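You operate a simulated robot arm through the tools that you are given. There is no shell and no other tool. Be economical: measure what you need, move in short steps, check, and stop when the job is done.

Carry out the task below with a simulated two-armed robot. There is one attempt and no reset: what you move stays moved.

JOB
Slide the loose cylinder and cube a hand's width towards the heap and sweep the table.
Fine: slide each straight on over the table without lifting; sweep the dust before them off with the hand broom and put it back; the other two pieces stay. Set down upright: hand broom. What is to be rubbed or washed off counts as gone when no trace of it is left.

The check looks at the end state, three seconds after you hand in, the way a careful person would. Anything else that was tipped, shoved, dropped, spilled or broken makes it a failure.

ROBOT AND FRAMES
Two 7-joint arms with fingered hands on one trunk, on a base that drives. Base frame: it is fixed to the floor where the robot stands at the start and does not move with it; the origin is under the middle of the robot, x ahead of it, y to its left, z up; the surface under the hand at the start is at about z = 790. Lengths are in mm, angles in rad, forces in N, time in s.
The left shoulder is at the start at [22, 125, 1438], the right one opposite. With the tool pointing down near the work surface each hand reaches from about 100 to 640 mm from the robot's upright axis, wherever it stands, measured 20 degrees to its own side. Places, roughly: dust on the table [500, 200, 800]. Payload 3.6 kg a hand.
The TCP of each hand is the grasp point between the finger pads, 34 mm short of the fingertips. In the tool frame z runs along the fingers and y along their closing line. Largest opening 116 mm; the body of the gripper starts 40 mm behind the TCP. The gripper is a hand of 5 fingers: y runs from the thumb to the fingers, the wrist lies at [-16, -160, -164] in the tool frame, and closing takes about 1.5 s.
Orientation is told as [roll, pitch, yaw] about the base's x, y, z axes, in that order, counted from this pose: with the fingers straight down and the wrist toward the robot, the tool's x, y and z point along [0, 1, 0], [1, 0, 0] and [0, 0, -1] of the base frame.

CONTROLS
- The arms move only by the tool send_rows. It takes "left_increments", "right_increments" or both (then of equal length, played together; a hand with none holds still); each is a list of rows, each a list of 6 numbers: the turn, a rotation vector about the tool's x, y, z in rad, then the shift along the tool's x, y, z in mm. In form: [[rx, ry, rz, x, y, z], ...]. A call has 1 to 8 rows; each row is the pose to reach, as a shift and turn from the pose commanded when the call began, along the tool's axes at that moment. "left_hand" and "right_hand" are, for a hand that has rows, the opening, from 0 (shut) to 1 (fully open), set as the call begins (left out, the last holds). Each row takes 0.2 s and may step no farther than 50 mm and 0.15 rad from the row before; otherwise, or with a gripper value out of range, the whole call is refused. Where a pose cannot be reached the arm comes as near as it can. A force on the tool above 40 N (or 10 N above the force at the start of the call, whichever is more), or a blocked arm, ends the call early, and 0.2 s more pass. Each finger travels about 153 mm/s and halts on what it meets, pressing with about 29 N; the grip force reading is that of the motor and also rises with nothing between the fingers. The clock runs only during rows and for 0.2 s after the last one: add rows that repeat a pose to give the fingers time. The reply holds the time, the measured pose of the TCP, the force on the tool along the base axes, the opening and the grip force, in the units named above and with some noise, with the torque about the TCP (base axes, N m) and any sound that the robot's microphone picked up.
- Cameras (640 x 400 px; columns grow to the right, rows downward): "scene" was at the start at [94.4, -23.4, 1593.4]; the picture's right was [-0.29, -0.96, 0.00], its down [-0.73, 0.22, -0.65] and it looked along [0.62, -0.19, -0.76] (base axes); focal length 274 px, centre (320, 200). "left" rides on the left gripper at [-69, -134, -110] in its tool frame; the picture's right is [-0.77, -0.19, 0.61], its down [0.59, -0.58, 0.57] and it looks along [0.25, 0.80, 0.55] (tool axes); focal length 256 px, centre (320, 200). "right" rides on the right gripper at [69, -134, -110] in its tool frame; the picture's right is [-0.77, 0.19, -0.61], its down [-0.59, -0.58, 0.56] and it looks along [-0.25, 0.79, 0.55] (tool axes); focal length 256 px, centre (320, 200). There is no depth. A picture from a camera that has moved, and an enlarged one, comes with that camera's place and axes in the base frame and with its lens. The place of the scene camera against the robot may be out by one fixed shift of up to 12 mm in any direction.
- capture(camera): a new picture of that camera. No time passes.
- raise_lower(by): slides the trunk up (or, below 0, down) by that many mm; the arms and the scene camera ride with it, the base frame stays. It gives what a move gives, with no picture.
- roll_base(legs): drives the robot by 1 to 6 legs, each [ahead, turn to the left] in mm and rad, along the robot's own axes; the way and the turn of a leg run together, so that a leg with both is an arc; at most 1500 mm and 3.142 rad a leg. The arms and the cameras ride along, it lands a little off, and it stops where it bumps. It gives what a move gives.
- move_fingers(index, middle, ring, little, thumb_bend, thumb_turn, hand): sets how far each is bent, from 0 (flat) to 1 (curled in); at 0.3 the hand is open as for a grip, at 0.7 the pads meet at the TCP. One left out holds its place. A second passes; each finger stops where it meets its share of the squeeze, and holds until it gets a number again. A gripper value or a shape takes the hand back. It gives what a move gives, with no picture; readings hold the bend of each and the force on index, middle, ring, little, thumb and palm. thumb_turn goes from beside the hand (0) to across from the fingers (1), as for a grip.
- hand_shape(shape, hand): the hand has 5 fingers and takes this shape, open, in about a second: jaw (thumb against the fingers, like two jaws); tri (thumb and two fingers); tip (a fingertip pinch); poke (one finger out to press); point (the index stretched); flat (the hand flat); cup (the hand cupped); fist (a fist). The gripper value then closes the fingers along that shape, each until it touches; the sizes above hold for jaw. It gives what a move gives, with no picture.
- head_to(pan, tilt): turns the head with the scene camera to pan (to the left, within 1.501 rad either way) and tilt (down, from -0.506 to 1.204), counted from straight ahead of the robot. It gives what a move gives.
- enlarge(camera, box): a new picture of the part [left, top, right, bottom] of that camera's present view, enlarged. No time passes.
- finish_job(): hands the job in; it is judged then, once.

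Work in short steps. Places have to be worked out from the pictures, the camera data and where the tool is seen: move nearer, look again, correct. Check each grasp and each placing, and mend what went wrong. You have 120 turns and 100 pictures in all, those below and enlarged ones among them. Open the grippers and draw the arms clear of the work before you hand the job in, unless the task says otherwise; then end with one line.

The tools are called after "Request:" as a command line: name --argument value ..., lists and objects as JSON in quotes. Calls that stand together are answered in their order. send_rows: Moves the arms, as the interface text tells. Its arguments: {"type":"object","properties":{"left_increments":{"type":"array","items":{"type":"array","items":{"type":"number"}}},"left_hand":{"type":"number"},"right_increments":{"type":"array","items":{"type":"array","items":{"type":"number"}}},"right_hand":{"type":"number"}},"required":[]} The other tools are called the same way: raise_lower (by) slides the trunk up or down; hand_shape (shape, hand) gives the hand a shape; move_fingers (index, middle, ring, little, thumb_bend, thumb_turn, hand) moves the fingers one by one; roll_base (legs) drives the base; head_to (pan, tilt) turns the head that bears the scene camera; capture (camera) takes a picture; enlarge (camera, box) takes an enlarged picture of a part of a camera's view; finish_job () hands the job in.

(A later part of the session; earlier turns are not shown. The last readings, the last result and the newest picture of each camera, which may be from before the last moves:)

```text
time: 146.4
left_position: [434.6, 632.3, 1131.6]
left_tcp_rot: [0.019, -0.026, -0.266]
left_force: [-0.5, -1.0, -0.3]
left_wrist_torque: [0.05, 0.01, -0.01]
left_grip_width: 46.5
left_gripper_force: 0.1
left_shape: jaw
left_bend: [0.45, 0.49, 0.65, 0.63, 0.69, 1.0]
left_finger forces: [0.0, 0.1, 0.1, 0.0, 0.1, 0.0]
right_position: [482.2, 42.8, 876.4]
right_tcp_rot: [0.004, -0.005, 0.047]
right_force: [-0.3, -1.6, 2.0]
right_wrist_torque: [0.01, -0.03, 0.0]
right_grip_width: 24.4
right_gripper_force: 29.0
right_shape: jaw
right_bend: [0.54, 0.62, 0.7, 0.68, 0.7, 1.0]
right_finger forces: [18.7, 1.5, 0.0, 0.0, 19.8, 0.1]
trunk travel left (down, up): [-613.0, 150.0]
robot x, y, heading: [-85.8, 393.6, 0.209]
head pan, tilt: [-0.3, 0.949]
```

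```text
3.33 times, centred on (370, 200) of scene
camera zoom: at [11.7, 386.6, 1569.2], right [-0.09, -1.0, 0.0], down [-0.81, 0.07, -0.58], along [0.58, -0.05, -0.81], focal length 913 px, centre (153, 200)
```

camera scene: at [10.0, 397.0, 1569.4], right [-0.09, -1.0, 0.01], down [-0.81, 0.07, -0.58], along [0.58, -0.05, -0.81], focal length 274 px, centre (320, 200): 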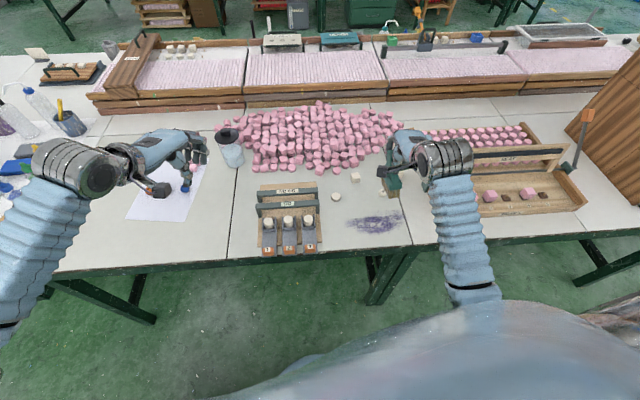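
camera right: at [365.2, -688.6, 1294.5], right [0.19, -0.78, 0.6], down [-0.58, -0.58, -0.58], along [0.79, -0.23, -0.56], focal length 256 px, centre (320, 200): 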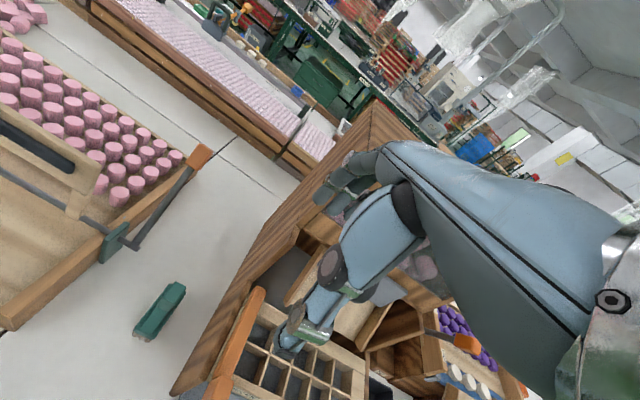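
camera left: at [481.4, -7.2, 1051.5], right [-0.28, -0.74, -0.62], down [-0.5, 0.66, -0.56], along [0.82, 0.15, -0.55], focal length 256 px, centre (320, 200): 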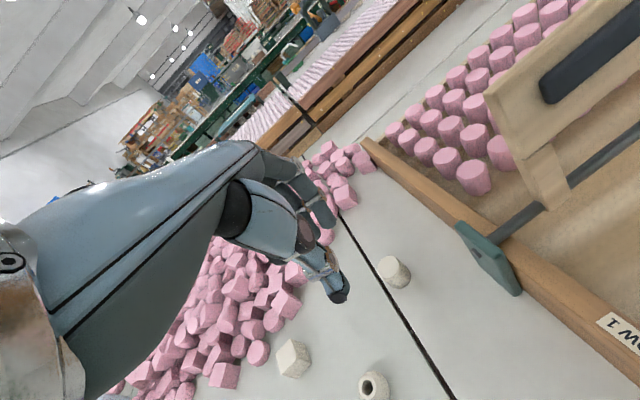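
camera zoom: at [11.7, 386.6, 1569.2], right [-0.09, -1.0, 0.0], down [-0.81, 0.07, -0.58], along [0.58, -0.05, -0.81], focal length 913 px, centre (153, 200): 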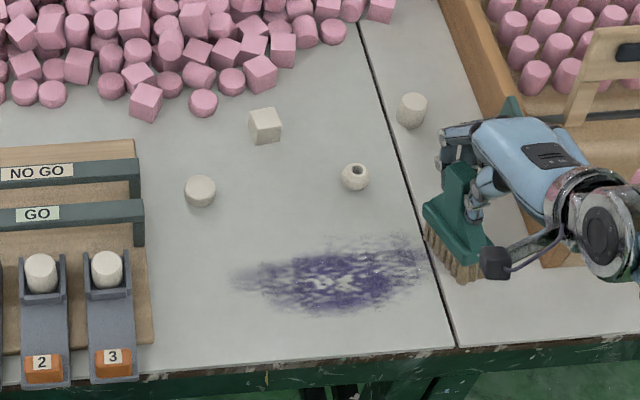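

The stroke works: the upper half has faded, the lower half is untouched. Next lane 50 mm nearer the edge, stroking back left, with slightly more pressure.

Request:
send_rows --right_increments '[[0, 0, 0, 2, -25, -10], [0, 0, 0, 2, -50, 2], [0, 0, 0, 47, -48, 2], [0, 0, 0, 92, -46, 2], [0, 0, 0, 137, -44, 2], [0, 0, 0, 182, -42, 2], [0, 0, 0, 227, -40, 2]]'

Request:
send_rows --right_increments '[[0, 0, 0, 0, 25, 0], [0, 0, 0, -44, 23, 0], [0, 0, 0, -88, 21, 0], [0, 0, 0, -132, 19, 0], [0, 0, 0, -176, 17, 0], [0, 0, 0, -222, 15, 0]]'

Request:
enlarge --camera "scene" --box '[280, 140, 460, 260]'

```text
time: 148.1
left_position: [434.7, 635.7, 1130.3]
left_tcp_rot: [0.018, -0.031, -0.263]
left_force: [0.7, 0.3, -0.2]
left_wrist_torque: [0.0, 0.01, -0.01]
left_grip_width: 46.7
left_gripper_force: 0.1
left_shape: jaw
left_bend: [0.45, 0.49, 0.65, 0.63, 0.69, 1.0]
left_finger forces: [0.0, 0.0, 0.0, 0.0, 0.0, 0.0]
right_position: [430.2, 272.2, 875.2]
right_tcp_rot: [0.004, -0.005, 0.046]
right_force: [-1.2, -1.5, 6.2]
right_wrist_torque: [-0.25, -0.2, -0.07]
right_grip_width: 25.5
right_gripper_force: 28.7
right_shape: jaw
right_bend: [0.53, 0.61, 0.7, 0.68, 0.7, 1.0]
right_finger forces: [20.2, 10.2, 0.1, 0.0, 21.7, 0.0]
trunk travel left (down, up): [-613.0, 150.0]
robot x, y, heading: [-82.6, 396.0, 0.215]
head pan, tilt: [-0.3, 0.949]
```

```text
time: 149.4
left_position: [435.2, 632.7, 1132.2]
left_tcp_rot: [0.019, -0.028, -0.269]
left_force: [-0.7, 0.0, 0.2]
left_wrist_torque: [0.01, 0.01, 0.02]
left_grip_width: 46.5
left_gripper_force: 0.1
left_shape: jaw
left_bend: [0.45, 0.49, 0.65, 0.63, 0.69, 1.0]
left_finger forces: [0.1, 0.0, 0.0, 0.0, 0.1, 0.0]
right_position: [456.7, 47.0, 873.7]
right_tcp_rot: [0.007, -0.007, 0.047]
right_force: [0.0, 1.7, 5.9]
right_wrist_torque: [0.24, -0.16, 0.07]
right_grip_width: 24.6
right_gripper_force: 29.2
right_shape: jaw
right_bend: [0.55, 0.62, 0.7, 0.68, 0.7, 1.0]
right_finger forces: [19.5, 0.4, 0.0, 0.0, 21.0, 0.0]
trunk travel left (down, up): [-613.0, 150.0]
robot x, y, heading: [-77.1, 392.7, 0.214]
head pan, tilt: [-0.3, 0.949]
```

```text
3.33 times, centred on (370, 200) of scene
camera zoom: at [11.0, 387.4, 1569.3], right [-0.09, -1.0, 0.0], down [-0.81, 0.07, -0.58], along [0.58, -0.05, -0.81], focal length 913 px, centre (153, 200)
```

zoom: 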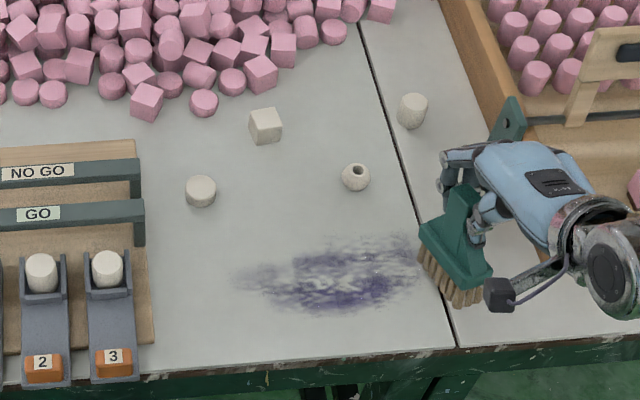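

The dust is fading with each pass. Repeating strokes along several lanes.

Request:
send_rows --right_increments '[[0, 0, 0, 0, -12, 1], [0, 0, 0, 45, -10, 1], [0, 0, 0, 90, -8, 1], [0, 0, 0, 135, -6, 1], [0, 0, 0, 180, -4, 1], [0, 0, 0, 225, -2, 1]]'

Request:
send_rows --right_increments '[[0, 0, 0, 0, 25, 0], [0, 0, 0, -45, 23, 0], [0, 0, 0, -90, 21, 0], [0, 0, 0, -135, 19, 0], [0, 0, 0, -180, 17, 0], [0, 0, 0, -225, 15, 0]]'

Request:
send_rows --right_increments '[[0, 0, 0, 0, 18, 0], [0, 0, 0, 45, 20, 0], [0, 0, 0, 90, 22, 0], [0, 0, 0, 135, 24, 0], [0, 0, 0, 180, 26, 0], [0, 0, 0, 225, 28, 0]]'

Request:
send_rows --right_increments '[[0, 0, 0, 0, -30, 0], [0, 0, 0, 0, -58, 0], [0, 0, 0, -45, -60, 0], [0, 0, 0, -90, -62, 0], [0, 0, 0, -135, -64, 0], [0, 0, 0, -180, -66, 0], [0, 0, 0, -225, -68, 0]]'

Request:
send_rows --right_increments '[[0, 0, 0, 0, 25, 0], [0, 0, 0, 45, 27, 0], [0, 0, 0, 90, 29, 0], [0, 0, 0, 135, 31, 0], [0, 0, 0, 180, 33, 0], [0, 0, 0, 225, 35, 0]]'

Request:
send_rows --right_increments '[[0, 0, 0, 0, 10, 0], [0, 0, 0, -45, 8, 0], [0, 0, 0, -90, 6, 0], [0, 0, 0, -135, 4, 0], [0, 0, 0, -180, 2, 0], [0, 0, 0, -225, 0, 0]]'

Request:
enlarge --camera "scene" --box '[280, 140, 460, 260]'

```text
time: 150.8
left_position: [433.8, 635.6, 1130.4]
left_tcp_rot: [0.017, -0.027, -0.266]
left_force: [-0.4, -0.3, -0.5]
left_wrist_torque: [-0.04, 0.02, 0.02]
left_grip_width: 46.5
left_gripper_force: 0.0
left_shape: jaw
left_bend: [0.45, 0.49, 0.65, 0.63, 0.69, 1.0]
left_finger forces: [0.0, 0.0, 0.0, 0.0, 0.1, 0.0]
right_position: [443.7, 272.3, 873.0]
right_tcp_rot: [0.004, -0.004, 0.047]
right_force: [0.2, -0.1, -0.5]
right_wrist_torque: [0.0, -0.08, -0.04]
right_grip_width: 25.3
right_gripper_force: 29.2
right_shape: jaw
right_bend: [0.53, 0.62, 0.7, 0.68, 0.7, 1.0]
right_finger forces: [19.2, 5.6, 0.0, 0.0, 19.5, 0.0]
trunk travel left (down, up): [-613.0, 150.0]
robot x, y, heading: [-82.8, 393.2, 0.215]
head pan, tilt: [-0.3, 0.949]
```

```text
time: 152.2
left_position: [434.5, 632.4, 1130.2]
left_tcp_rot: [0.017, -0.03, -0.267]
left_force: [-0.3, 0.1, -0.2]
left_wrist_torque: [0.01, 0.01, 0.0]
left_grip_width: 46.5
left_gripper_force: 0.1
left_shape: jaw
left_bend: [0.45, 0.49, 0.65, 0.63, 0.69, 1.0]
left_finger forces: [0.0, 0.1, 0.1, 0.0, 0.1, 0.0]
right_position: [469.7, 47.6, 873.4]
right_tcp_rot: [0.007, -0.007, 0.047]
right_force: [-0.7, 2.4, 10.2]
right_wrist_torque: [0.33, -0.31, 0.13]
right_grip_width: 24.7
right_gripper_force: 29.0
right_shape: jaw
right_bend: [0.57, 0.62, 0.7, 0.68, 0.7, 1.0]
right_finger forces: [19.9, 1.2, 0.1, 0.0, 21.6, 0.0]
trunk travel left (down, up): [-613.0, 150.0]
robot x, y, heading: [-77.9, 393.8, 0.214]
head pan, tilt: [-0.3, 0.949]
```

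```text
time: 153.7
left_position: [433.9, 634.9, 1129.9]
left_tcp_rot: [0.017, -0.029, -0.267]
left_force: [0.2, 1.2, 0.0]
left_wrist_torque: [-0.01, -0.03, -0.04]
left_grip_width: 46.5
left_gripper_force: 0.1
left_shape: jaw
left_bend: [0.45, 0.49, 0.65, 0.63, 0.69, 1.0]
left_finger forces: [0.0, 0.1, 0.0, 0.1, 0.0, 0.1]
right_position: [487.8, 278.0, 874.0]
right_tcp_rot: [0.003, -0.004, 0.047]
right_force: [-0.6, 0.8, -1.3]
right_wrist_torque: [0.04, 0.01, 0.0]
right_grip_width: 24.8
right_gripper_force: 29.7
right_shape: jaw
right_bend: [0.54, 0.62, 0.7, 0.68, 0.7, 1.0]
right_finger forces: [18.5, 2.7, 0.1, 0.0, 19.6, 0.0]
trunk travel left (down, up): [-613.0, 150.0]
robot x, y, heading: [-80.0, 390.1, 0.214]
head pan, tilt: [-0.3, 0.949]
```

```text
time: 155.2
left_position: [434.5, 632.3, 1132.8]
left_tcp_rot: [0.02, -0.028, -0.267]
left_force: [-0.8, -0.4, 0.1]
left_wrist_torque: [-0.01, 0.0, 0.02]
left_grip_width: 46.6
left_gripper_force: 0.1
left_shape: jaw
left_bend: [0.45, 0.49, 0.65, 0.63, 0.69, 1.0]
left_finger forces: [0.0, 0.1, 0.1, 0.1, 0.0, 0.1]
right_position: [429.3, 47.2, 871.7]
right_tcp_rot: [0.006, -0.009, 0.047]
right_force: [-0.3, 1.5, 6.8]
right_wrist_torque: [0.13, -0.16, 0.05]
right_grip_width: 24.8
right_gripper_force: 29.0
right_shape: jaw
right_bend: [0.55, 0.62, 0.7, 0.68, 0.7, 1.0]
right_finger forces: [19.0, 2.3, 0.0, 0.0, 21.5, 0.0]
trunk travel left (down, up): [-613.0, 150.0]
robot x, y, heading: [-84.6, 394.1, 0.215]
head pan, tilt: [-0.3, 0.949]
```

```text
time: 156.7
left_position: [433.9, 635.5, 1130.7]
left_tcp_rot: [0.017, -0.029, -0.266]
left_force: [-0.7, 0.0, 0.4]
left_wrist_torque: [-0.03, -0.01, -0.01]
left_grip_width: 46.5
left_gripper_force: 0.1
left_shape: jaw
left_bend: [0.45, 0.49, 0.65, 0.63, 0.69, 1.0]
left_finger forces: [0.1, 0.0, 0.0, 0.0, 0.1, 0.1]
right_position: [454.6, 275.6, 872.4]
right_tcp_rot: [0.004, -0.003, 0.047]
right_force: [0.2, 0.1, -2.3]
right_wrist_torque: [-0.01, 0.02, 0.01]
right_grip_width: 24.7
right_gripper_force: 28.8
right_shape: jaw
right_bend: [0.54, 0.62, 0.7, 0.68, 0.7, 1.0]
right_finger forces: [18.3, 1.5, 0.1, 0.1, 19.1, 0.1]
trunk travel left (down, up): [-613.0, 150.0]
robot x, y, heading: [-81.1, 393.3, 0.213]
head pan, tilt: [-0.3, 0.949]
```

```text
time: 158.1
left_position: [434.8, 632.4, 1131.1]
left_tcp_rot: [0.02, -0.03, -0.267]
left_force: [0.7, -0.1, -0.2]
left_wrist_torque: [-0.01, 0.04, 0.02]
left_grip_width: 46.5
left_gripper_force: 0.1
left_shape: jaw
left_bend: [0.45, 0.49, 0.65, 0.63, 0.69, 1.0]
left_finger forces: [0.0, 0.1, 0.0, 0.1, 0.0, 0.0]
right_position: [464.9, 47.5, 873.0]
right_tcp_rot: [0.006, -0.006, 0.047]
right_force: [-1.3, 0.2, 1.5]
right_wrist_torque: [0.02, 0.02, -0.01]
right_grip_width: 24.4
right_gripper_force: 29.3
right_shape: jaw
right_bend: [0.54, 0.62, 0.7, 0.68, 0.7, 1.0]
right_finger forces: [17.6, 1.9, 0.0, 0.1, 19.0, 0.0]
trunk travel left (down, up): [-613.0, 150.0]
robot x, y, heading: [-82.5, 393.7, 0.209]
head pan, tilt: [-0.3, 0.949]
```

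```text
3.33 times, centred on (370, 200) of scene
camera zoom: at [11.6, 386.7, 1569.2], right [-0.09, -1.0, 0.0], down [-0.81, 0.07, -0.58], along [0.58, -0.05, -0.81], focal length 913 px, centre (153, 200)
```

zoom: 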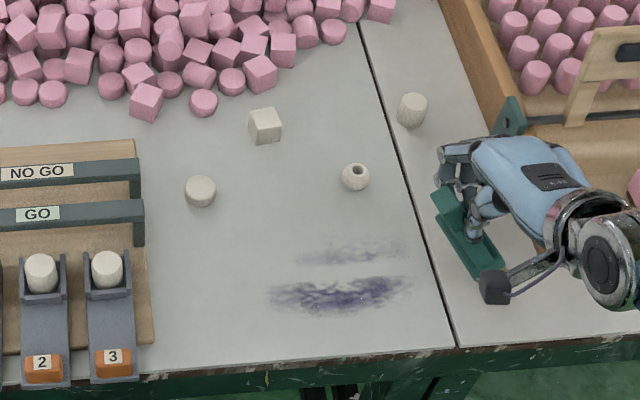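

The middle is clean; two bands remain, because contact is mainly at the broom's far end. More strokes in lanes for those bands, pressing a touch harder.

Request:
send_rows --right_increments '[[0, 0, 0, 0, 13, 2], [0, 0, 0, 45, 15, 2], [0, 0, 0, 90, 17, 2], [0, 0, 0, 135, 19, 2], [0, 0, 0, 180, 21, 2], [0, 0, 0, 222, 23, 2]]'

Request:
send_rows --right_increments '[[0, 0, 0, 0, 12, 0], [0, 0, 0, -45, 10, 0], [0, 0, 0, -90, 8, 0], [0, 0, 0, -135, 6, 0], [0, 0, 0, -180, 4, 0], [0, 0, 0, -222, 2, 0]]'

Request:
send_rows --right_increments '[[0, 0, 0, 0, -6, 0], [0, 0, 0, 45, -4, 0], [0, 0, 0, 90, -2, 0], [0, 0, 0, 135, 0, 0], [0, 0, 0, 180, 2, 0], [0, 0, 0, 222, 4, 0]]'

Request:
send_rows --right_increments '[[0, 0, 0, 0, -22, 0], [0, 0, 0, 0, -44, 0], [0, 0, 0, -45, -46, 0], [0, 0, 0, -90, -48, 0], [0, 0, 0, -135, -50, 0], [0, 0, 0, -180, -52, 0], [0, 0, 0, -222, -54, 0]]'

Request:
send_rows --right_increments '[[0, 0, 0, 0, -12, 0], [0, 0, 0, 45, -10, 0], [0, 0, 0, 90, -8, 0], [0, 0, 0, 135, -6, 0], [0, 0, 0, 180, -4, 0], [0, 0, 0, 222, -2, 0]]'

Request:
send_rows --right_increments '[[0, 0, 0, 0, -12, 0], [0, 0, 0, -45, -14, 0], [0, 0, 0, -90, -16, 0], [0, 0, 0, -135, -18, 0], [0, 0, 0, -180, -20, 0], [0, 0, 0, -222, -22, 0]]'

Request:
enlarge --camera "scene" --box '[280, 140, 460, 260]'

```text
time: 159.4
left_position: [434.9, 635.3, 1131.2]
left_tcp_rot: [0.016, -0.028, -0.266]
left_force: [0.0, 0.8, 1.5]
left_wrist_torque: [-0.02, 0.01, -0.01]
left_grip_width: 46.7
left_gripper_force: 0.0
left_shape: jaw
left_bend: [0.45, 0.49, 0.65, 0.63, 0.69, 1.0]
left_finger forces: [0.1, 0.0, 0.0, 0.0, 0.0, 0.1]
right_position: [477.2, 272.5, 871.8]
right_tcp_rot: [0.005, -0.002, 0.047]
right_force: [0.5, 1.2, -0.4]
right_wrist_torque: [0.03, -0.06, -0.01]
right_grip_width: 24.8
right_gripper_force: 29.1
right_shape: jaw
right_bend: [0.53, 0.62, 0.7, 0.68, 0.7, 1.0]
right_finger forces: [16.9, 0.6, 0.1, 0.0, 17.9, 0.1]
trunk travel left (down, up): [-613.0, 150.0]
robot x, y, heading: [-83.9, 394.7, 0.211]
head pan, tilt: [-0.3, 0.949]
```

```text
time: 160.8
left_position: [434.6, 632.5, 1130.7]
left_tcp_rot: [0.018, -0.029, -0.265]
left_force: [-0.3, -0.2, 0.6]
left_wrist_torque: [0.03, 0.02, 0.04]
left_grip_width: 46.4
left_gripper_force: 0.0
left_shape: jaw
left_bend: [0.45, 0.49, 0.65, 0.63, 0.69, 1.0]
left_finger forces: [0.0, 0.0, 0.0, 0.1, 0.0, 0.0]
right_position: [488.1, 45.6, 870.5]
right_tcp_rot: [0.006, -0.006, 0.046]
right_force: [-0.5, 1.2, 4.6]
right_wrist_torque: [0.08, -0.2, 0.05]
right_grip_width: 24.4
right_gripper_force: 29.0
right_shape: jaw
right_bend: [0.55, 0.62, 0.7, 0.68, 0.7, 1.0]
right_finger forces: [18.2, 2.2, 0.0, 0.0, 19.3, 0.1]
trunk travel left (down, up): [-613.0, 150.0]
robot x, y, heading: [-81.6, 395.6, 0.215]
head pan, tilt: [-0.3, 0.949]
```

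```text
time: 162.2
left_position: [435.7, 634.8, 1130.9]
left_tcp_rot: [0.019, -0.029, -0.265]
left_force: [-0.2, 0.1, 0.0]
left_wrist_torque: [-0.04, 0.02, 0.03]
left_grip_width: 46.4
left_gripper_force: 0.1
left_shape: jaw
left_bend: [0.45, 0.49, 0.65, 0.63, 0.69, 1.0]
left_finger forces: [0.0, 0.1, 0.0, 0.1, 0.0, 0.1]
right_position: [481.7, 272.1, 871.7]
right_tcp_rot: [0.004, -0.005, 0.047]
right_force: [-0.6, 0.8, -1.6]
right_wrist_torque: [0.02, 0.0, -0.02]
right_grip_width: 24.2
right_gripper_force: 28.6
right_shape: jaw
right_bend: [0.53, 0.62, 0.7, 0.68, 0.7, 1.0]
right_finger forces: [17.9, 0.1, 0.0, 0.0, 18.8, 0.1]
trunk travel left (down, up): [-613.0, 150.0]
robot x, y, heading: [-79.0, 391.1, 0.209]
head pan, tilt: [-0.3, 0.949]
```

```text
time: 163.8
left_position: [435.0, 632.8, 1132.9]
left_tcp_rot: [0.018, -0.028, -0.267]
left_force: [-0.4, -0.3, -0.3]
left_wrist_torque: [0.0, 0.05, 0.04]
left_grip_width: 46.5
left_gripper_force: 0.0
left_shape: jaw
left_bend: [0.45, 0.49, 0.65, 0.63, 0.69, 1.0]
left_finger forces: [0.0, 0.1, 0.0, 0.1, 0.0, 0.0]
right_position: [440.6, 46.0, 870.1]
right_tcp_rot: [0.007, -0.005, 0.047]
right_force: [-1.4, 0.3, 0.4]
right_wrist_torque: [-0.01, 0.0, 0.0]
right_grip_width: 24.4
right_gripper_force: 28.8
right_shape: jaw
right_bend: [0.53, 0.62, 0.7, 0.68, 0.7, 1.0]
right_finger forces: [17.6, 0.9, 0.0, 0.1, 18.7, 0.0]
trunk travel left (down, up): [-613.0, 150.0]
robot x, y, heading: [-79.1, 390.3, 0.206]
head pan, tilt: [-0.3, 0.949]
```

```text
time: 165.2
left_position: [434.0, 634.4, 1130.8]
left_tcp_rot: [0.017, -0.028, -0.266]
left_force: [0.5, -0.2, -0.4]
left_wrist_torque: [-0.02, -0.01, -0.01]
left_grip_width: 46.2
left_gripper_force: 0.1
left_shape: jaw
left_bend: [0.45, 0.49, 0.65, 0.63, 0.69, 1.0]
left_finger forces: [0.0, 0.0, 0.0, 0.1, 0.0, 0.1]
right_position: [429.2, 270.3, 873.5]
right_tcp_rot: [0.003, -0.004, 0.046]
right_force: [-0.1, 0.3, -1.2]
right_wrist_torque: [0.02, 0.0, -0.01]
right_grip_width: 24.2
right_gripper_force: 28.9
right_shape: jaw
right_bend: [0.53, 0.62, 0.7, 0.68, 0.7, 1.0]
right_finger forces: [17.6, 0.0, 0.0, 0.1, 18.0, 0.1]
trunk travel left (down, up): [-613.0, 150.0]
robot x, y, heading: [-82.0, 394.4, 0.213]
head pan, tilt: [-0.3, 0.949]
```

```text
time: 166.7
left_position: [435.6, 632.0, 1131.6]
left_tcp_rot: [0.019, -0.028, -0.266]
left_force: [0.0, -0.2, -0.3]
left_wrist_torque: [0.0, -0.02, 0.04]
left_grip_width: 46.3
left_gripper_force: 0.0
left_shape: jaw
left_bend: [0.45, 0.49, 0.65, 0.63, 0.69, 1.0]
left_finger forces: [0.1, 0.1, 0.0, 0.0, 0.0, 0.0]
right_position: [416.1, 43.3, 870.0]
right_tcp_rot: [0.008, -0.007, 0.049]
right_force: [-0.3, 0.5, 2.7]
right_wrist_torque: [0.07, -0.03, 0.02]
right_grip_width: 24.6
right_gripper_force: 29.4
right_shape: jaw
right_bend: [0.53, 0.62, 0.7, 0.68, 0.7, 1.0]
right_finger forces: [17.1, 0.1, 0.0, 0.0, 18.5, 0.0]
trunk travel left (down, up): [-613.0, 150.0]
robot x, y, heading: [-81.7, 393.9, 0.206]
head pan, tilt: [-0.3, 0.949]
```

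```text
3.33 times, centred on (370, 200) of scene
camera zoom: at [11.5, 386.9, 1569.2], right [-0.09, -1.0, 0.0], down [-0.81, 0.07, -0.58], along [0.58, -0.05, -0.81], focal length 913 px, centre (153, 200)
```

zoom: 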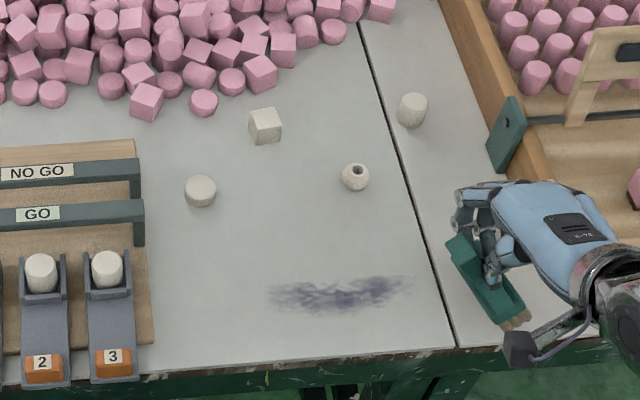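

The upper band is gone; the lower one is lighter. More strokes there.

Request:
send_rows --right_increments '[[0, 0, 0, 0, 9, 2], [0, 0, 0, 45, 11, 2], [0, 0, 0, 90, 13, 2], [0, 0, 0, 135, 15, 2], [0, 0, 0, 180, 17, 2], [0, 0, 0, 222, 19, 2]]'

Request:
send_rows --right_increments '[[0, 0, 0, 0, -13, 0], [0, 0, 0, -45, -15, 0], [0, 0, 0, -90, -17, 0], [0, 0, 0, -135, -19, 0], [0, 0, 0, -180, -21, 0], [0, 0, 0, -222, -23, 0]]'

Request:
send_rows --right_increments '[[0, 0, 0, 0, 22, 0], [0, 0, 0, 45, 24, 0], [0, 0, 0, 90, 26, 0], [0, 0, 0, 135, 28, 0], [0, 0, 0, 180, 30, 0], [0, 0, 0, 222, 32, 0]]'

Request:
send_rows --right_increments '[[0, 0, 0, 0, -6, 0], [0, 0, 0, -45, -8, 0], [0, 0, 0, -90, -10, 0], [0, 0, 0, -135, -12, 0], [0, 0, 0, -180, -14, 0], [0, 0, 0, -222, -16, 0]]'

Request:
send_rows --right_increments '[[0, 0, 0, 0, -22, 0], [0, 0, 0, 45, -20, 0], [0, 0, 0, 90, -18, 0], [0, 0, 0, 135, -16, 0], [0, 0, 0, 180, -14, 0], [0, 0, 0, 222, -12, 0]]'

Request:
send_rows --right_increments '[[0, 0, 0, 0, 16, 0], [0, 0, 0, -45, 14, 0], [0, 0, 0, -90, 12, 0], [0, 0, 0, -135, 10, 0], [0, 0, 0, -180, 8, 0], [0, 0, 0, -222, 6, 0]]'

Request:
enlarge --camera "scene" --box '[280, 140, 460, 260]'

```text
time: 168.1
left_position: [434.9, 634.7, 1131.2]
left_tcp_rot: [0.017, -0.028, -0.265]
left_force: [0.4, 0.0, -0.4]
left_wrist_torque: [-0.02, 0.0, -0.01]
left_grip_width: 46.5
left_gripper_force: 0.0
left_shape: jaw
left_bend: [0.45, 0.49, 0.65, 0.63, 0.69, 1.0]
left_finger forces: [0.1, 0.1, 0.0, 0.1, 0.0, 0.0]
right_position: [424.5, 272.2, 870.7]
right_tcp_rot: [0.005, -0.007, 0.048]
right_force: [0.0, -0.1, 0.6]
right_wrist_torque: [-0.02, -0.03, 0.01]
right_grip_width: 24.5
right_gripper_force: 29.0
right_shape: jaw
right_bend: [0.53, 0.62, 0.7, 0.68, 0.7, 1.0]
right_finger forces: [17.1, 0.0, 0.0, 0.1, 17.2, 0.1]
trunk travel left (down, up): [-613.0, 150.0]
robot x, y, heading: [-84.1, 393.3, 0.212]
head pan, tilt: [-0.3, 0.949]
```

```text
time: 169.4
left_position: [434.6, 632.4, 1131.5]
left_tcp_rot: [0.019, -0.028, -0.267]
left_force: [0.7, -0.3, 0.4]
left_wrist_torque: [0.02, -0.01, 0.0]
left_grip_width: 46.5
left_gripper_force: 0.0
left_shape: jaw
left_bend: [0.45, 0.49, 0.65, 0.63, 0.69, 1.0]
left_finger forces: [0.0, 0.0, 0.1, 0.0, 0.0, 0.0]
right_position: [410.8, 42.7, 869.4]
right_tcp_rot: [0.007, -0.002, 0.044]
right_force: [-0.2, 1.6, 4.1]
right_wrist_torque: [0.07, -0.08, 0.06]
right_grip_width: 24.5
right_gripper_force: 28.9
right_shape: jaw
right_bend: [0.54, 0.62, 0.7, 0.68, 0.7, 1.0]
right_finger forces: [18.7, 0.4, 0.0, 0.0, 19.4, 0.0]
trunk travel left (down, up): [-613.0, 150.0]
robot x, y, heading: [-82.8, 394.1, 0.214]
head pan, tilt: [-0.3, 0.949]
```

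```text
time: 170.8
left_position: [434.7, 634.6, 1131.4]
left_tcp_rot: [0.017, -0.028, -0.266]
left_force: [0.4, 0.4, 0.2]
left_wrist_torque: [-0.01, -0.01, -0.04]
left_grip_width: 46.4
left_gripper_force: 0.0
left_shape: jaw
left_bend: [0.45, 0.49, 0.65, 0.63, 0.69, 1.0]
left_finger forces: [0.1, 0.0, 0.0, 0.0, 0.0, 0.0]
right_position: [431.3, 270.0, 869.6]
right_tcp_rot: [0.004, -0.006, 0.048]
right_force: [0.4, 0.8, 0.2]
right_wrist_torque: [0.0, -0.05, -0.04]
right_grip_width: 24.7
right_gripper_force: 28.6
right_shape: jaw
right_bend: [0.53, 0.62, 0.7, 0.68, 0.7, 1.0]
right_finger forces: [17.8, 0.1, 0.1, 0.0, 17.6, 0.0]
trunk travel left (down, up): [-613.0, 150.0]
robot x, y, heading: [-81.9, 392.6, 0.215]
head pan, tilt: [-0.3, 0.949]
```

```text
time: 172.2
left_position: [434.8, 633.9, 1131.7]
left_tcp_rot: [0.02, -0.029, -0.268]
left_force: [-0.1, 0.6, -0.2]
left_wrist_torque: [-0.01, 0.02, 0.0]
left_grip_width: 46.3
left_gripper_force: 0.0
left_shape: jaw
left_bend: [0.45, 0.49, 0.65, 0.63, 0.69, 1.0]
left_finger forces: [0.0, 0.1, 0.1, 0.0, 0.1, 0.0]
right_position: [428.7, 44.3, 867.4]
right_tcp_rot: [0.005, -0.001, 0.047]
right_force: [0.1, 2.3, 5.2]
right_wrist_torque: [0.14, -0.2, 0.09]
right_grip_width: 24.6
right_gripper_force: 29.4
right_shape: jaw
right_bend: [0.55, 0.62, 0.7, 0.68, 0.7, 1.0]
right_finger forces: [18.9, 0.0, 0.1, 0.0, 19.6, 0.1]
trunk travel left (down, up): [-613.0, 150.0]
robot x, y, heading: [-77.4, 395.3, 0.215]
head pan, tilt: [-0.3, 0.949]
```

```text
time: 173.7
left_position: [435.2, 635.0, 1131.7]
left_tcp_rot: [0.02, -0.028, -0.266]
left_force: [0.7, 0.5, 0.1]
left_wrist_torque: [0.0, -0.01, 0.0]
left_grip_width: 46.5
left_gripper_force: 0.1
left_shape: jaw
left_bend: [0.45, 0.49, 0.65, 0.63, 0.69, 1.0]
left_finger forces: [0.1, 0.1, 0.0, 0.1, 0.0, 0.0]
right_position: [407.6, 269.1, 869.5]
right_tcp_rot: [0.002, -0.007, 0.047]
right_force: [0.1, 0.5, 1.2]
right_wrist_torque: [0.0, -0.02, -0.01]
right_grip_width: 24.4
right_gripper_force: 28.8
right_shape: jaw
right_bend: [0.52, 0.62, 0.7, 0.68, 0.7, 1.0]
right_finger forces: [17.5, 0.0, 0.0, 0.0, 17.9, 0.1]
trunk travel left (down, up): [-613.0, 150.0]
robot x, y, heading: [-84.0, 391.9, 0.212]
head pan, tilt: [-0.3, 0.949]
```

```text
time: 175.1
left_position: [434.8, 631.5, 1131.2]
left_tcp_rot: [0.018, -0.027, -0.267]
left_force: [-0.5, 0.6, -0.5]
left_wrist_torque: [-0.02, 0.01, 0.0]
left_grip_width: 46.3
left_gripper_force: 0.0
left_shape: jaw
left_bend: [0.45, 0.49, 0.65, 0.63, 0.69, 1.0]
left_finger forces: [0.0, 0.0, 0.0, 0.1, 0.1, 0.0]
right_position: [422.4, 44.2, 867.9]
right_tcp_rot: [0.008, -0.002, 0.048]
right_force: [-0.5, 0.1, -0.1]
right_wrist_torque: [0.0, 0.0, 0.02]
right_grip_width: 19.0
right_gripper_force: 29.3
right_shape: jaw
right_bend: [0.72, 0.62, 0.7, 0.68, 0.7, 1.0]
right_finger forces: [0.0, 0.0, 0.0, 0.0, 0.1, 0.0]
trunk travel left (down, up): [-613.0, 150.0]
robot x, y, heading: [-80.6, 395.1, 0.213]
head pan, tilt: [-0.3, 0.949]
```

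```text
3.33 times, centred on (370, 200) of scene
camera zoom: at [11.8, 386.8, 1569.1], right [-0.09, -1.0, 0.0], down [-0.81, 0.07, -0.58], along [0.58, -0.05, -0.81], focal length 913 px, centre (153, 200)
```

zoom: 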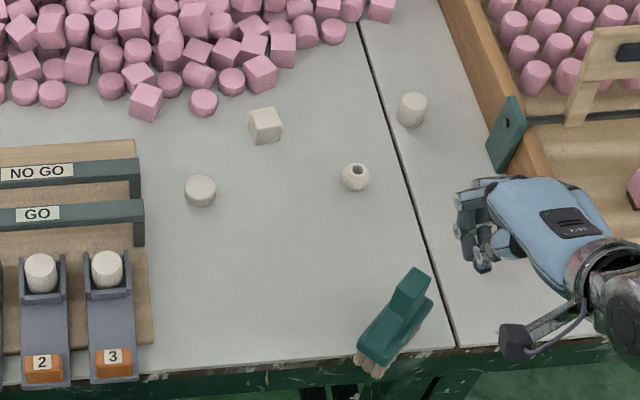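

The dust is completely gone, but the broom slipped from the grip at the very end and stands or lies near the table edge at about (390,125). I'll lift the hand straight up and look at it closely.

Request:
send_rows --right_increments '[[0, 0, 0, 0, 0, -30], [0, 0, 0, 0, 0, -65], [0, 0, 0, 0, 0, -100], [0, 0, 0, 0, 0, -120]]' --right_hand 0.6

Request:
enlarge --camera "right" --box '[80, 180, 320, 360]'

```text
time: 176.1
left_position: [435.0, 633.7, 1131.0]
left_tcp_rot: [0.018, -0.028, -0.269]
left_force: [-0.1, 0.4, -1.0]
left_wrist_torque: [-0.01, -0.02, 0.04]
left_grip_width: 46.5
left_gripper_force: 0.0
left_shape: jaw
left_bend: [0.45, 0.49, 0.65, 0.63, 0.69, 1.0]
left_finger forces: [0.0, 0.1, 0.0, 0.1, 0.1, 0.0]
right_position: [420.2, 44.5, 988.3]
right_tcp_rot: [0.005, -0.005, 0.048]
right_force: [0.2, -0.2, 0.5]
right_wrist_torque: [0.02, 0.0, 0.01]
right_grip_width: 69.3
right_gripper_force: 0.1
right_shape: jaw
right_bend: [0.37, 0.41, 0.57, 0.56, 0.6, 0.99]
right_finger forces: [0.0, 0.1, 0.0, 0.0, 0.0, 0.0]
trunk travel left (down, up): [-613.0, 150.0]
robot x, y, heading: [-80.9, 395.0, 0.211]
head pan, tilt: [-0.3, 0.949]
```

```text
2.22 times, centred on (200, 270) of right
camera zoom: at [284.0, 106.7, 1098.7], right [0.22, -0.76, 0.61], down [-0.55, -0.61, -0.57], along [0.81, -0.21, -0.55], focal length 569 px, centre (587, 44)
```

zoom: 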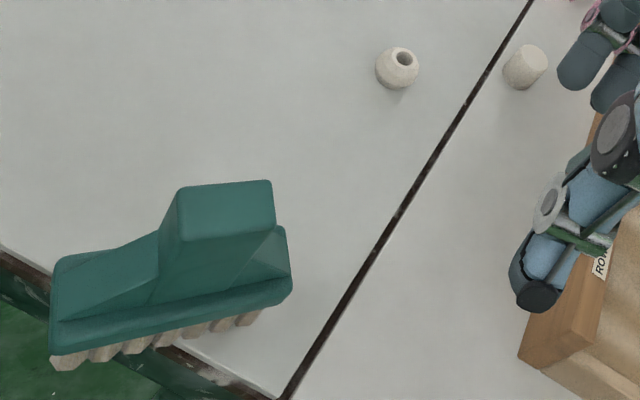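

The broom is upright on its bristles, with its axis at about −45° and the post at ≈(389,126). I'll turn the hand to yaw +45° to grip the post across its flat sides, hovering above first.

Request:
send_rows --right_increments '[[0, 0, -0.12, 12, -4, 0], [0, 0, -0.24, 26, -8, 0], [0, 0, -0.36, 40, -13, 0], [0, 0, -0.48, 54, -18, 0], [0, 0, -0.6, 68, -22, 5], [0, 0, -0.72, 80, -26, 15], [0, 0, -0.737, 82, -27, 28], [0, 0, -0.737, 82, -27, 28]]'

Request:
enlarge --camera "right" --box '[160, 160, 400, 340]'

```text
time: 177.8
left_position: [434.8, 633.7, 1130.6]
left_tcp_rot: [0.018, -0.028, -0.267]
left_force: [-1.4, -0.5, 0.1]
left_wrist_torque: [0.0, 0.0, -0.02]
left_grip_width: 46.3
left_gripper_force: 0.0
left_shape: jaw
left_bend: [0.45, 0.49, 0.65, 0.63, 0.69, 1.0]
left_finger forces: [0.0, 0.0, 0.0, 0.1, 0.0, 0.0]
right_position: [389.5, 126.4, 960.7]
right_tcp_rot: [0.002, -0.006, 0.786]
right_force: [-0.8, -0.2, -0.3]
right_wrist_torque: [0.0, 0.01, -0.03]
right_grip_width: 69.3
right_gripper_force: 0.1
right_shape: jaw
right_bend: [0.37, 0.41, 0.57, 0.56, 0.6, 0.99]
right_finger forces: [0.0, 0.0, 0.1, 0.0, 0.0, 0.1]
trunk travel left (down, up): [-613.0, 150.0]
robot x, y, heading: [-79.8, 395.4, 0.209]
head pan, tilt: [-0.3, 0.949]
```

```text
2.22 times, centred on (280, 250) of right
camera zoom: at [246.7, 78.8, 1069.8], right [0.67, -0.42, 0.61], down [0.01, -0.82, -0.57], along [0.74, 0.39, -0.55], focal length 569 px, centre (409, 89)
```

zoom: 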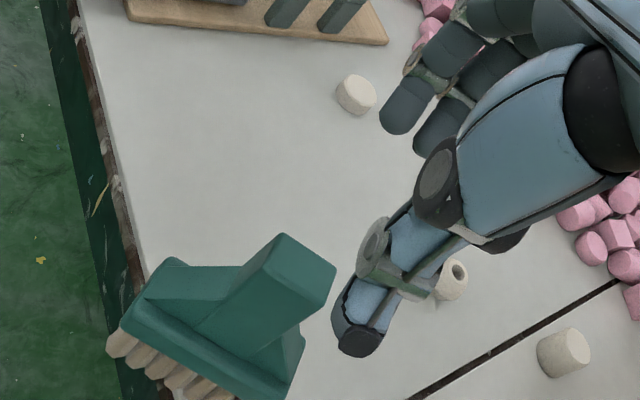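

Position confirmed (post ≈ (386,127)). Descending around the post and closing across its sides.

Request:
send_rows --right_increments '[[0, 0, 0, 3, -2, 25], [0, 0, 0, 3, -2, 50], [0, 0, 0, 3, -2, 75], [0, 0, 0, 3, -2, 98], [0, 0, 0, 3, -2, 98]]'

Request:
send_rows --right_increments '[[0, 0, 0, 0, 0, 0], [0, 0, 0, 0, 0, 0], [0, 0, 0, 0, 0, 0], [0, 0, 0, 0, 0, 0], [0, 0, 0, 0, 0, 0]]' --right_hand 0.05

```text
time: 179.1
left_position: [435.2, 632.8, 1130.4]
left_tcp_rot: [0.017, -0.027, -0.267]
left_force: [0.2, 0.6, 0.8]
left_wrist_torque: [0.06, 0.03, 0.0]
left_grip_width: 46.6
left_gripper_force: 0.0
left_shape: jaw
left_bend: [0.45, 0.49, 0.65, 0.63, 0.69, 1.0]
left_finger forces: [0.0, 0.1, 0.1, 0.0, 0.0, 0.0]
right_position: [387.8, 126.7, 863.4]
right_tcp_rot: [0.001, -0.006, 0.784]
right_force: [0.6, 0.0, 0.0]
right_wrist_torque: [0.03, -0.01, -0.01]
right_grip_width: 69.3
right_gripper_force: 0.1
right_shape: jaw
right_bend: [0.37, 0.41, 0.57, 0.56, 0.6, 0.99]
right_finger forces: [0.0, 0.0, 0.0, 0.0, 0.1, 0.0]
trunk travel left (down, up): [-613.0, 150.0]
robot x, y, heading: [-76.3, 390.2, 0.206]
head pan, tilt: [-0.3, 0.949]
```

```text
time: 180.2
left_position: [434.2, 633.7, 1131.9]
left_tcp_rot: [0.019, -0.028, -0.267]
left_force: [-0.1, 0.2, -0.5]
left_wrist_torque: [0.0, 0.02, 0.02]
left_grip_width: 46.6
left_gripper_force: 0.0
left_shape: jaw
left_bend: [0.45, 0.49, 0.65, 0.63, 0.69, 1.0]
left_finger forces: [0.1, 0.1, 0.1, 0.0, 0.1, 0.0]
right_position: [387.2, 127.0, 863.7]
right_tcp_rot: [0.001, -0.01, 0.783]
right_force: [1.0, 0.6, 0.3]
right_wrist_torque: [0.05, -0.01, 0.01]
right_grip_width: 19.0
right_gripper_force: 28.7
right_shape: jaw
right_bend: [0.62, 0.63, 0.7, 0.7, 0.7, 1.0]
right_finger forces: [17.0, 9.5, 0.0, 0.0, 26.1, 0.1]
trunk travel left (down, up): [-613.0, 150.0]
robot x, y, heading: [-78.8, 390.5, 0.212]
head pan, tilt: [-0.3, 0.949]
```

Firm grip across the post (19 mm, 28.7 N). I'll lift it slightly, move it inward and rotate it toward its original orientation (hand yaw ≈1.38).

Request:
send_rows --right_increments '[[0, 0, 0, 0, 0, -15], [0, 0, 0, -5, 10, -25], [0, 0, -0.12, -10, 20, -25], [0, 0, -0.24, -15, 30, -25], [0, 0, -0.36, -20, 40, -25], [0, 0, -0.48, -28, 47, -25], [0, 0, -0.6, -28, 47, -25], [0, 0, -0.7, -28, 47, -25]]'

```text
time: 182.1
left_position: [434.6, 633.8, 1131.4]
left_tcp_rot: [0.018, -0.028, -0.267]
left_force: [0.0, 0.4, 0.1]
left_wrist_torque: [0.0, 0.02, 0.03]
left_grip_width: 46.2
left_gripper_force: 0.1
left_shape: jaw
left_bend: [0.45, 0.49, 0.65, 0.63, 0.69, 1.0]
left_finger forces: [0.0, 0.0, 0.0, 0.1, 0.0, 0.0]
right_position: [407.5, 156.7, 906.1]
right_tcp_rot: [-0.006, -0.009, 1.486]
right_force: [0.2, 0.0, -0.9]
right_wrist_torque: [0.0, -0.02, 0.02]
right_grip_width: 18.8
right_gripper_force: 28.8
right_shape: jaw
right_bend: [0.62, 0.63, 0.7, 0.7, 0.7, 1.0]
right_finger forces: [16.0, 9.4, 0.0, 0.0, 25.1, 0.0]
right hand out of reach, approached as far as the arm can: row 7, 8
trunk travel left (down, up): [-613.0, 150.0]
robot x, y, heading: [-81.5, 393.1, 0.209]
head pan, tilt: [-0.3, 0.949]
```

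Reached yaw 1.486, so the broom is nearly back at its original orientation. I'll shift it slightly inward and lower it to the table.

Request:
send_rows --right_increments '[[0, 0, 0, -8, 0, 10], [0, 0, 0, -16, 0, 22], [0, 0, 0, -22, 0, 34], [0, 0, 0, -22, 0, 41], [0, 0, 0, -22, 0, 41]]'

```text
time: 183.2
left_position: [436.0, 632.7, 1131.5]
left_tcp_rot: [0.017, -0.029, -0.266]
left_force: [-0.2, -0.5, 0.3]
left_wrist_torque: [0.02, -0.03, 0.06]
left_grip_width: 46.3
left_gripper_force: 0.0
left_shape: jaw
left_bend: [0.45, 0.49, 0.65, 0.63, 0.69, 1.0]
left_finger forces: [0.0, 0.0, 0.1, 0.1, 0.0, 0.1]
right_position: [413.7, 164.2, 886.0]
right_tcp_rot: [-0.004, -0.005, 1.486]
right_force: [-0.2, 0.9, -1.2]
right_wrist_torque: [-0.01, 0.0, 0.01]
right_grip_width: 19.0
right_gripper_force: 29.1
right_shape: jaw
right_bend: [0.62, 0.63, 0.7, 0.7, 0.7, 1.0]
right_finger forces: [15.8, 9.4, 0.1, 0.1, 24.9, 0.0]
right hand out of reach, approached as far as the arm can: row 2, 3, 4, 5
trunk travel left (down, up): [-613.0, 150.0]
robot x, y, heading: [-78.6, 392.1, 0.204]
head pan, tilt: [-0.3, 0.949]
```

The arm can't go lower in this pose, so I'll lower the trunk by 21 mm instead, which takes the broom down to the table.

Request:
raise_lower --by -21

```text
time: 183.9
left_position: [434.0, 632.7, 1109.8]
left_tcp_rot: [0.018, -0.027, -0.267]
left_force: [-0.3, 0.0, -0.3]
left_wrist_torque: [-0.02, -0.02, 0.0]
left_grip_width: 46.5
left_gripper_force: 0.0
left_shape: jaw
left_bend: [0.45, 0.49, 0.65, 0.63, 0.69, 1.0]
left_finger forces: [0.0, 0.0, 0.1, 0.0, 0.0, 0.1]
right_position: [413.9, 163.2, 868.3]
right_tcp_rot: [-0.003, -0.005, 1.485]
right_force: [-0.8, 0.1, -1.1]
right_wrist_torque: [-0.02, -0.01, 0.02]
right_grip_width: 18.6
right_gripper_force: 29.3
right_shape: jaw
right_bend: [0.62, 0.63, 0.7, 0.7, 0.7, 1.0]
right_finger forces: [15.8, 9.3, 0.0, 0.1, 24.9, 0.0]
trunk travel left (down, up): [-592.0, 171.0]
robot x, y, heading: [-82.4, 393.1, 0.215]
head pan, tilt: [-0.3, 0.949]
```

Still ~4 mm above contact; lowering 5 mm more.

Request:
raise_lower --by -5

```text
time: 184.5
left_position: [434.9, 633.3, 1105.2]
left_tcp_rot: [0.019, -0.03, -0.266]
left_force: [0.1, -1.2, 0.1]
left_wrist_torque: [-0.03, 0.02, 0.02]
left_grip_width: 46.4
left_gripper_force: 0.1
left_shape: jaw
left_bend: [0.45, 0.49, 0.65, 0.63, 0.69, 1.0]
left_finger forces: [0.1, 0.0, 0.0, 0.0, 0.0, 0.1]
right_position: [414.0, 165.1, 862.4]
right_tcp_rot: [-0.005, -0.008, 1.485]
right_force: [-0.2, 0.4, 10.1]
right_wrist_torque: [-0.03, 0.05, -0.02]
right_grip_width: 19.0
right_gripper_force: 29.3
right_shape: jaw
right_bend: [0.62, 0.63, 0.7, 0.7, 0.7, 1.0]
right_finger forces: [16.0, 9.6, 0.0, 0.0, 28.1, 0.0]
trunk travel left (down, up): [-587.0, 176.0]
robot x, y, heading: [-80.2, 397.1, 0.214]
head pan, tilt: [-0.3, 0.949]
```

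On the table (10 N). Opening and lifting away.

Request:
send_rows --right_increments '[[0, 0, 0, 0, 0, 0], [0, 0, 0, 0, 0, 0], [0, 0, 0, 0, 0, 0], [0, 0, 0, 0, 0, -30], [0, 0, 0, 0, 0, -65], [0, 0, 0, 0, 0, -100], [0, 0, 0, 0, 0, -120]]' --right_hand 0.6

Request:
send_rows --right_increments '[[0, 0, 0.14, 0, 0, 0], [0, 0, 0.28, 0, 0, 0], [0, 0, 0.42, 0, 0, 0], [0, 0, 0.56, 0, 0, 0], [0, 0, 0.7, 0, 0, 0], [0, 0, 0.84, 0, 0, 0], [0, 0, 0.98, 0, 0, 0], [0, 0, 1.12, 0, 0, 0]]'

Request:
send_rows --right_increments '[[0, 0, 0.13, 0, 0, 0], [0, 0, 0.26, 0, 0, 0], [0, 0, 0.39, 0, 0, 0], [0, 0, 0.42, 0, 0, 0]]'

Request:
enlarge --camera "right" --box '[160, 160, 400, 340]'

```text
time: 186.1
left_position: [434.0, 632.9, 1106.1]
left_tcp_rot: [0.017, -0.029, -0.268]
left_force: [-0.5, 0.2, -0.5]
left_wrist_torque: [0.01, 0.0, -0.02]
left_grip_width: 46.7
left_gripper_force: 0.1
left_shape: jaw
left_bend: [0.45, 0.49, 0.65, 0.63, 0.69, 1.0]
left_finger forces: [0.1, 0.0, 0.1, 0.0, 0.0, 0.0]
right_position: [411.9, 164.6, 981.3]
right_tcp_rot: [-0.004, -0.004, 1.485]
right_force: [0.6, -0.1, 0.2]
right_wrist_torque: [0.02, 0.0, -0.04]
right_grip_width: 69.3
right_gripper_force: 0.0
right_shape: jaw
right_bend: [0.37, 0.41, 0.57, 0.56, 0.6, 0.99]
right_finger forces: [0.0, 0.0, 0.0, 0.0, 0.0, 0.0]
trunk travel left (down, up): [-587.0, 176.0]
robot x, y, heading: [-79.1, 395.8, 0.207]
head pan, tilt: [-0.3, 0.949]
```

```text
time: 187.9
left_position: [435.8, 634.6, 1105.5]
left_tcp_rot: [0.017, -0.027, -0.269]
left_force: [0.7, -0.1, -0.2]
left_wrist_torque: [0.0, -0.03, 0.01]
left_grip_width: 46.3
left_gripper_force: 0.1
left_shape: jaw
left_bend: [0.45, 0.49, 0.65, 0.63, 0.69, 1.0]
left_finger forces: [0.1, 0.0, 0.1, 0.1, 0.1, 0.0]
right_position: [412.4, 163.6, 981.4]
right_tcp_rot: [0.002, -0.008, 0.364]
right_force: [-0.5, 0.7, -0.3]
right_wrist_torque: [0.01, 0.05, 0.01]
right_grip_width: 69.3
right_gripper_force: 0.0
right_shape: jaw
right_bend: [0.37, 0.41, 0.57, 0.56, 0.6, 0.99]
right_finger forces: [0.0, 0.0, 0.0, 0.0, 0.0, 0.0]
trunk travel left (down, up): [-587.0, 176.0]
robot x, y, heading: [-84.4, 391.3, 0.211]
head pan, tilt: [-0.3, 0.949]
```

```text
time: 188.9
left_position: [435.8, 632.9, 1106.1]
left_tcp_rot: [0.016, -0.028, -0.268]
left_force: [1.0, -0.1, -0.2]
left_wrist_torque: [-0.01, 0.03, 0.01]
left_grip_width: 46.4
left_gripper_force: 0.0
left_shape: jaw
left_bend: [0.45, 0.49, 0.65, 0.63, 0.69, 1.0]
left_finger forces: [0.0, 0.0, 0.0, 0.0, 0.1, 0.0]
right_position: [412.6, 163.7, 981.5]
right_tcp_rot: [0.006, -0.005, -0.059]
right_force: [0.2, 0.6, -0.9]
right_wrist_torque: [0.01, 0.01, 0.02]
right_grip_width: 69.4
right_gripper_force: 0.0
right_shape: jaw
right_bend: [0.37, 0.41, 0.57, 0.56, 0.6, 0.99]
right_finger forces: [0.1, 0.0, 0.0, 0.0, 0.1, 0.0]
trunk travel left (down, up): [-587.0, 176.0]
robot x, y, heading: [-82.5, 395.9, 0.211]
head pan, tilt: [-0.3, 0.949]
```

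```text
2.22 times, centred on (280, 250) of right
camera zoom: at [283.4, 239.3, 1092.4], right [0.14, -0.78, 0.61], down [-0.61, -0.55, -0.57], along [0.78, -0.29, -0.55], focal length 569 px, centre (409, 89)
```

zoom: 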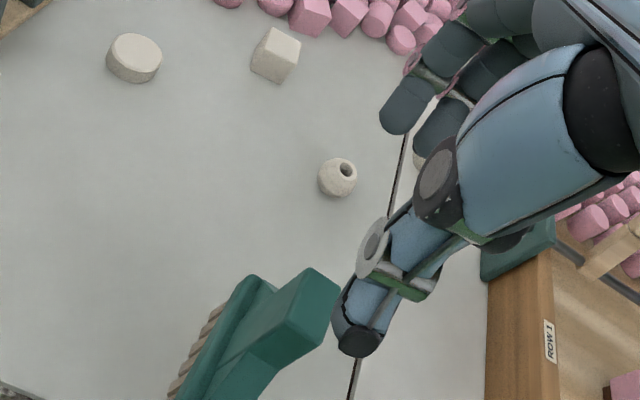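

The broom stands upright at yaw ≈ −0.1 with its post at about (415,147). I'll regrip it along its axis like the first time.

Request:
send_rows --right_increments '[[0, 0, 0.04, -10, 3, 20], [0, 0, 0.04, -17, 3, 45], [0, 0, 0.04, -17, 3, 70], [0, 0, 0.04, -17, 3, 90], [0, 0, 0.04, -17, 3, 104], [0, 0, 0.04, -17, 3, 104]]'

Request:
send_rows --right_increments '[[0, 0, 0, 0, 0, 0], [0, 0, 0, 0, 0, 0], [0, 0, 0, 0, 0, 0], [0, 0, 0, 0, 0, 0], [0, 0, 0, 0, 0, 0]]' --right_hand 0.1

```text
time: 190.3
left_position: [434.7, 634.7, 1104.5]
left_tcp_rot: [0.016, -0.028, -0.267]
left_force: [-1.1, -0.6, -0.1]
left_wrist_torque: [-0.02, 0.0, 0.01]
left_grip_width: 46.7
left_gripper_force: 0.1
left_shape: jaw
left_bend: [0.45, 0.49, 0.65, 0.63, 0.69, 1.0]
left_finger forces: [0.0, 0.0, 0.1, 0.0, 0.0, 0.0]
right_position: [414.9, 146.9, 876.6]
right_tcp_rot: [0.004, -0.004, -0.096]
right_force: [0.7, -0.3, -0.1]
right_wrist_torque: [-0.03, 0.03, 0.03]
right_grip_width: 69.3
right_gripper_force: 0.1
right_shape: jaw
right_bend: [0.37, 0.41, 0.57, 0.56, 0.6, 0.99]
right_finger forces: [0.0, 0.0, 0.1, 0.0, 0.0, 0.0]
trunk travel left (down, up): [-587.0, 176.0]
robot x, y, heading: [-79.9, 391.3, 0.214]
head pan, tilt: [-0.3, 0.949]
```

```text
time: 191.5
left_position: [434.0, 634.3, 1104.8]
left_tcp_rot: [0.018, -0.028, -0.266]
left_force: [0.2, 0.2, -0.3]
left_wrist_torque: [-0.01, -0.03, 0.0]
left_grip_width: 46.2
left_gripper_force: 0.0
left_shape: jaw
left_bend: [0.45, 0.49, 0.65, 0.63, 0.69, 1.0]
left_finger forces: [0.1, 0.0, 0.1, 0.0, 0.1, 0.0]
right_position: [415.5, 146.4, 879.5]
right_tcp_rot: [0.004, -0.005, -0.097]
right_force: [1.6, 0.0, 6.5]
right_wrist_torque: [-0.03, -0.43, -0.05]
right_grip_width: 29.3
right_gripper_force: 29.0
right_shape: jaw
right_bend: [0.51, 0.54, 0.69, 0.68, 0.7, 1.0]
right_finger forces: [17.9, 10.5, 0.0, 0.0, 27.8, 0.1]
trunk travel left (down, up): [-587.0, 176.0]
robot x, y, heading: [-81.1, 392.5, 0.212]
head pan, tilt: [-0.3, 0.949]
```

Same signature as the first grip (29 mm, 29 N). Lifting it, and putting both arms in extended poses matched to the robot's heading for the drive.

Request:
send_rows --left_increments '[[0, 0, -0.04, 10, -13, -5], [0, 0, -0.08, 21, -26, -10], [0, 0, -0.12, 31, -39, -15], [0, 0, -0.16, 42, -52, -20], [0, 0, -0.2, 52, -65, -25], [0, 0, -0.24, 62, -78, -30], [0, 0, -0.28, 73, -92, -30], [0, 0, -0.3, 83, -105, -30]]' --right_increments '[[0, 0, 0, 0, 0, -40], [0, 0, 0, 0, 0, -85], [0, 0, -0.06, 25, 12, -118], [0, 0, -0.12, 55, 26, -145], [0, 0, -0.18, 85, 40, -170], [0, 0, -0.24, 113, 53, -187], [0, 0, -0.3, 141, 67, -194], [0, 0, -0.3, 141, 67, -194]]'

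Request:
roll_base --legs '[[0, -0.4]]'

```text
time: 193.3
left_position: [353.3, 739.9, 1133.1]
left_tcp_rot: [0.009, -0.032, 0.034]
left_force: [0.7, 0.1, 0.4]
left_wrist_torque: [-0.03, -0.04, 0.02]
left_grip_width: 46.4
left_gripper_force: 0.1
left_shape: jaw
left_bend: [0.45, 0.49, 0.65, 0.63, 0.69, 1.0]
left_finger forces: [0.1, 0.0, 0.1, 0.0, 0.1, 0.0]
right_position: [494.3, 279.9, 1072.1]
right_tcp_rot: [0.004, -0.005, 0.205]
right_force: [0.1, -0.4, -1.4]
right_wrist_torque: [0.01, -0.06, 0.0]
right_grip_width: 29.3
right_gripper_force: 29.2
right_shape: jaw
right_bend: [0.51, 0.54, 0.69, 0.68, 0.7, 1.0]
right_finger forces: [15.9, 9.6, 0.1, 0.0, 25.4, 0.1]
trunk travel left (down, up): [-587.0, 176.0]
robot x, y, heading: [-80.1, 395.8, 0.209]
head pan, tilt: [-0.3, 0.949]
```

```text
time: 194.9
left_position: [456.6, 546.3, 1132.7]
left_tcp_rot: [0.01, -0.028, -0.362]
left_force: [0.7, -1.0, -0.5]
left_wrist_torque: [-0.02, 0.03, 0.03]
left_grip_width: 46.4
left_gripper_force: 0.0
left_shape: jaw
left_bend: [0.45, 0.49, 0.65, 0.63, 0.69, 1.0]
left_finger forces: [0.0, 0.1, 0.1, 0.0, 0.0, 0.0]
right_position: [409.8, 67.7, 1072.3]
right_tcp_rot: [0.003, -0.003, -0.19]
right_force: [0.8, -0.2, -2.3]
right_wrist_torque: [0.03, 0.0, -0.01]
right_grip_width: 29.3
right_gripper_force: 28.7
right_shape: jaw
right_bend: [0.51, 0.54, 0.69, 0.68, 0.7, 1.0]
right_finger forces: [15.9, 9.3, 0.1, 0.0, 25.0, 0.0]
trunk travel left (down, up): [-587.0, 176.0]
robot x, y, heading: [-83.9, 385.5, -0.184]
head pan, tilt: [-0.3, 0.949]
```

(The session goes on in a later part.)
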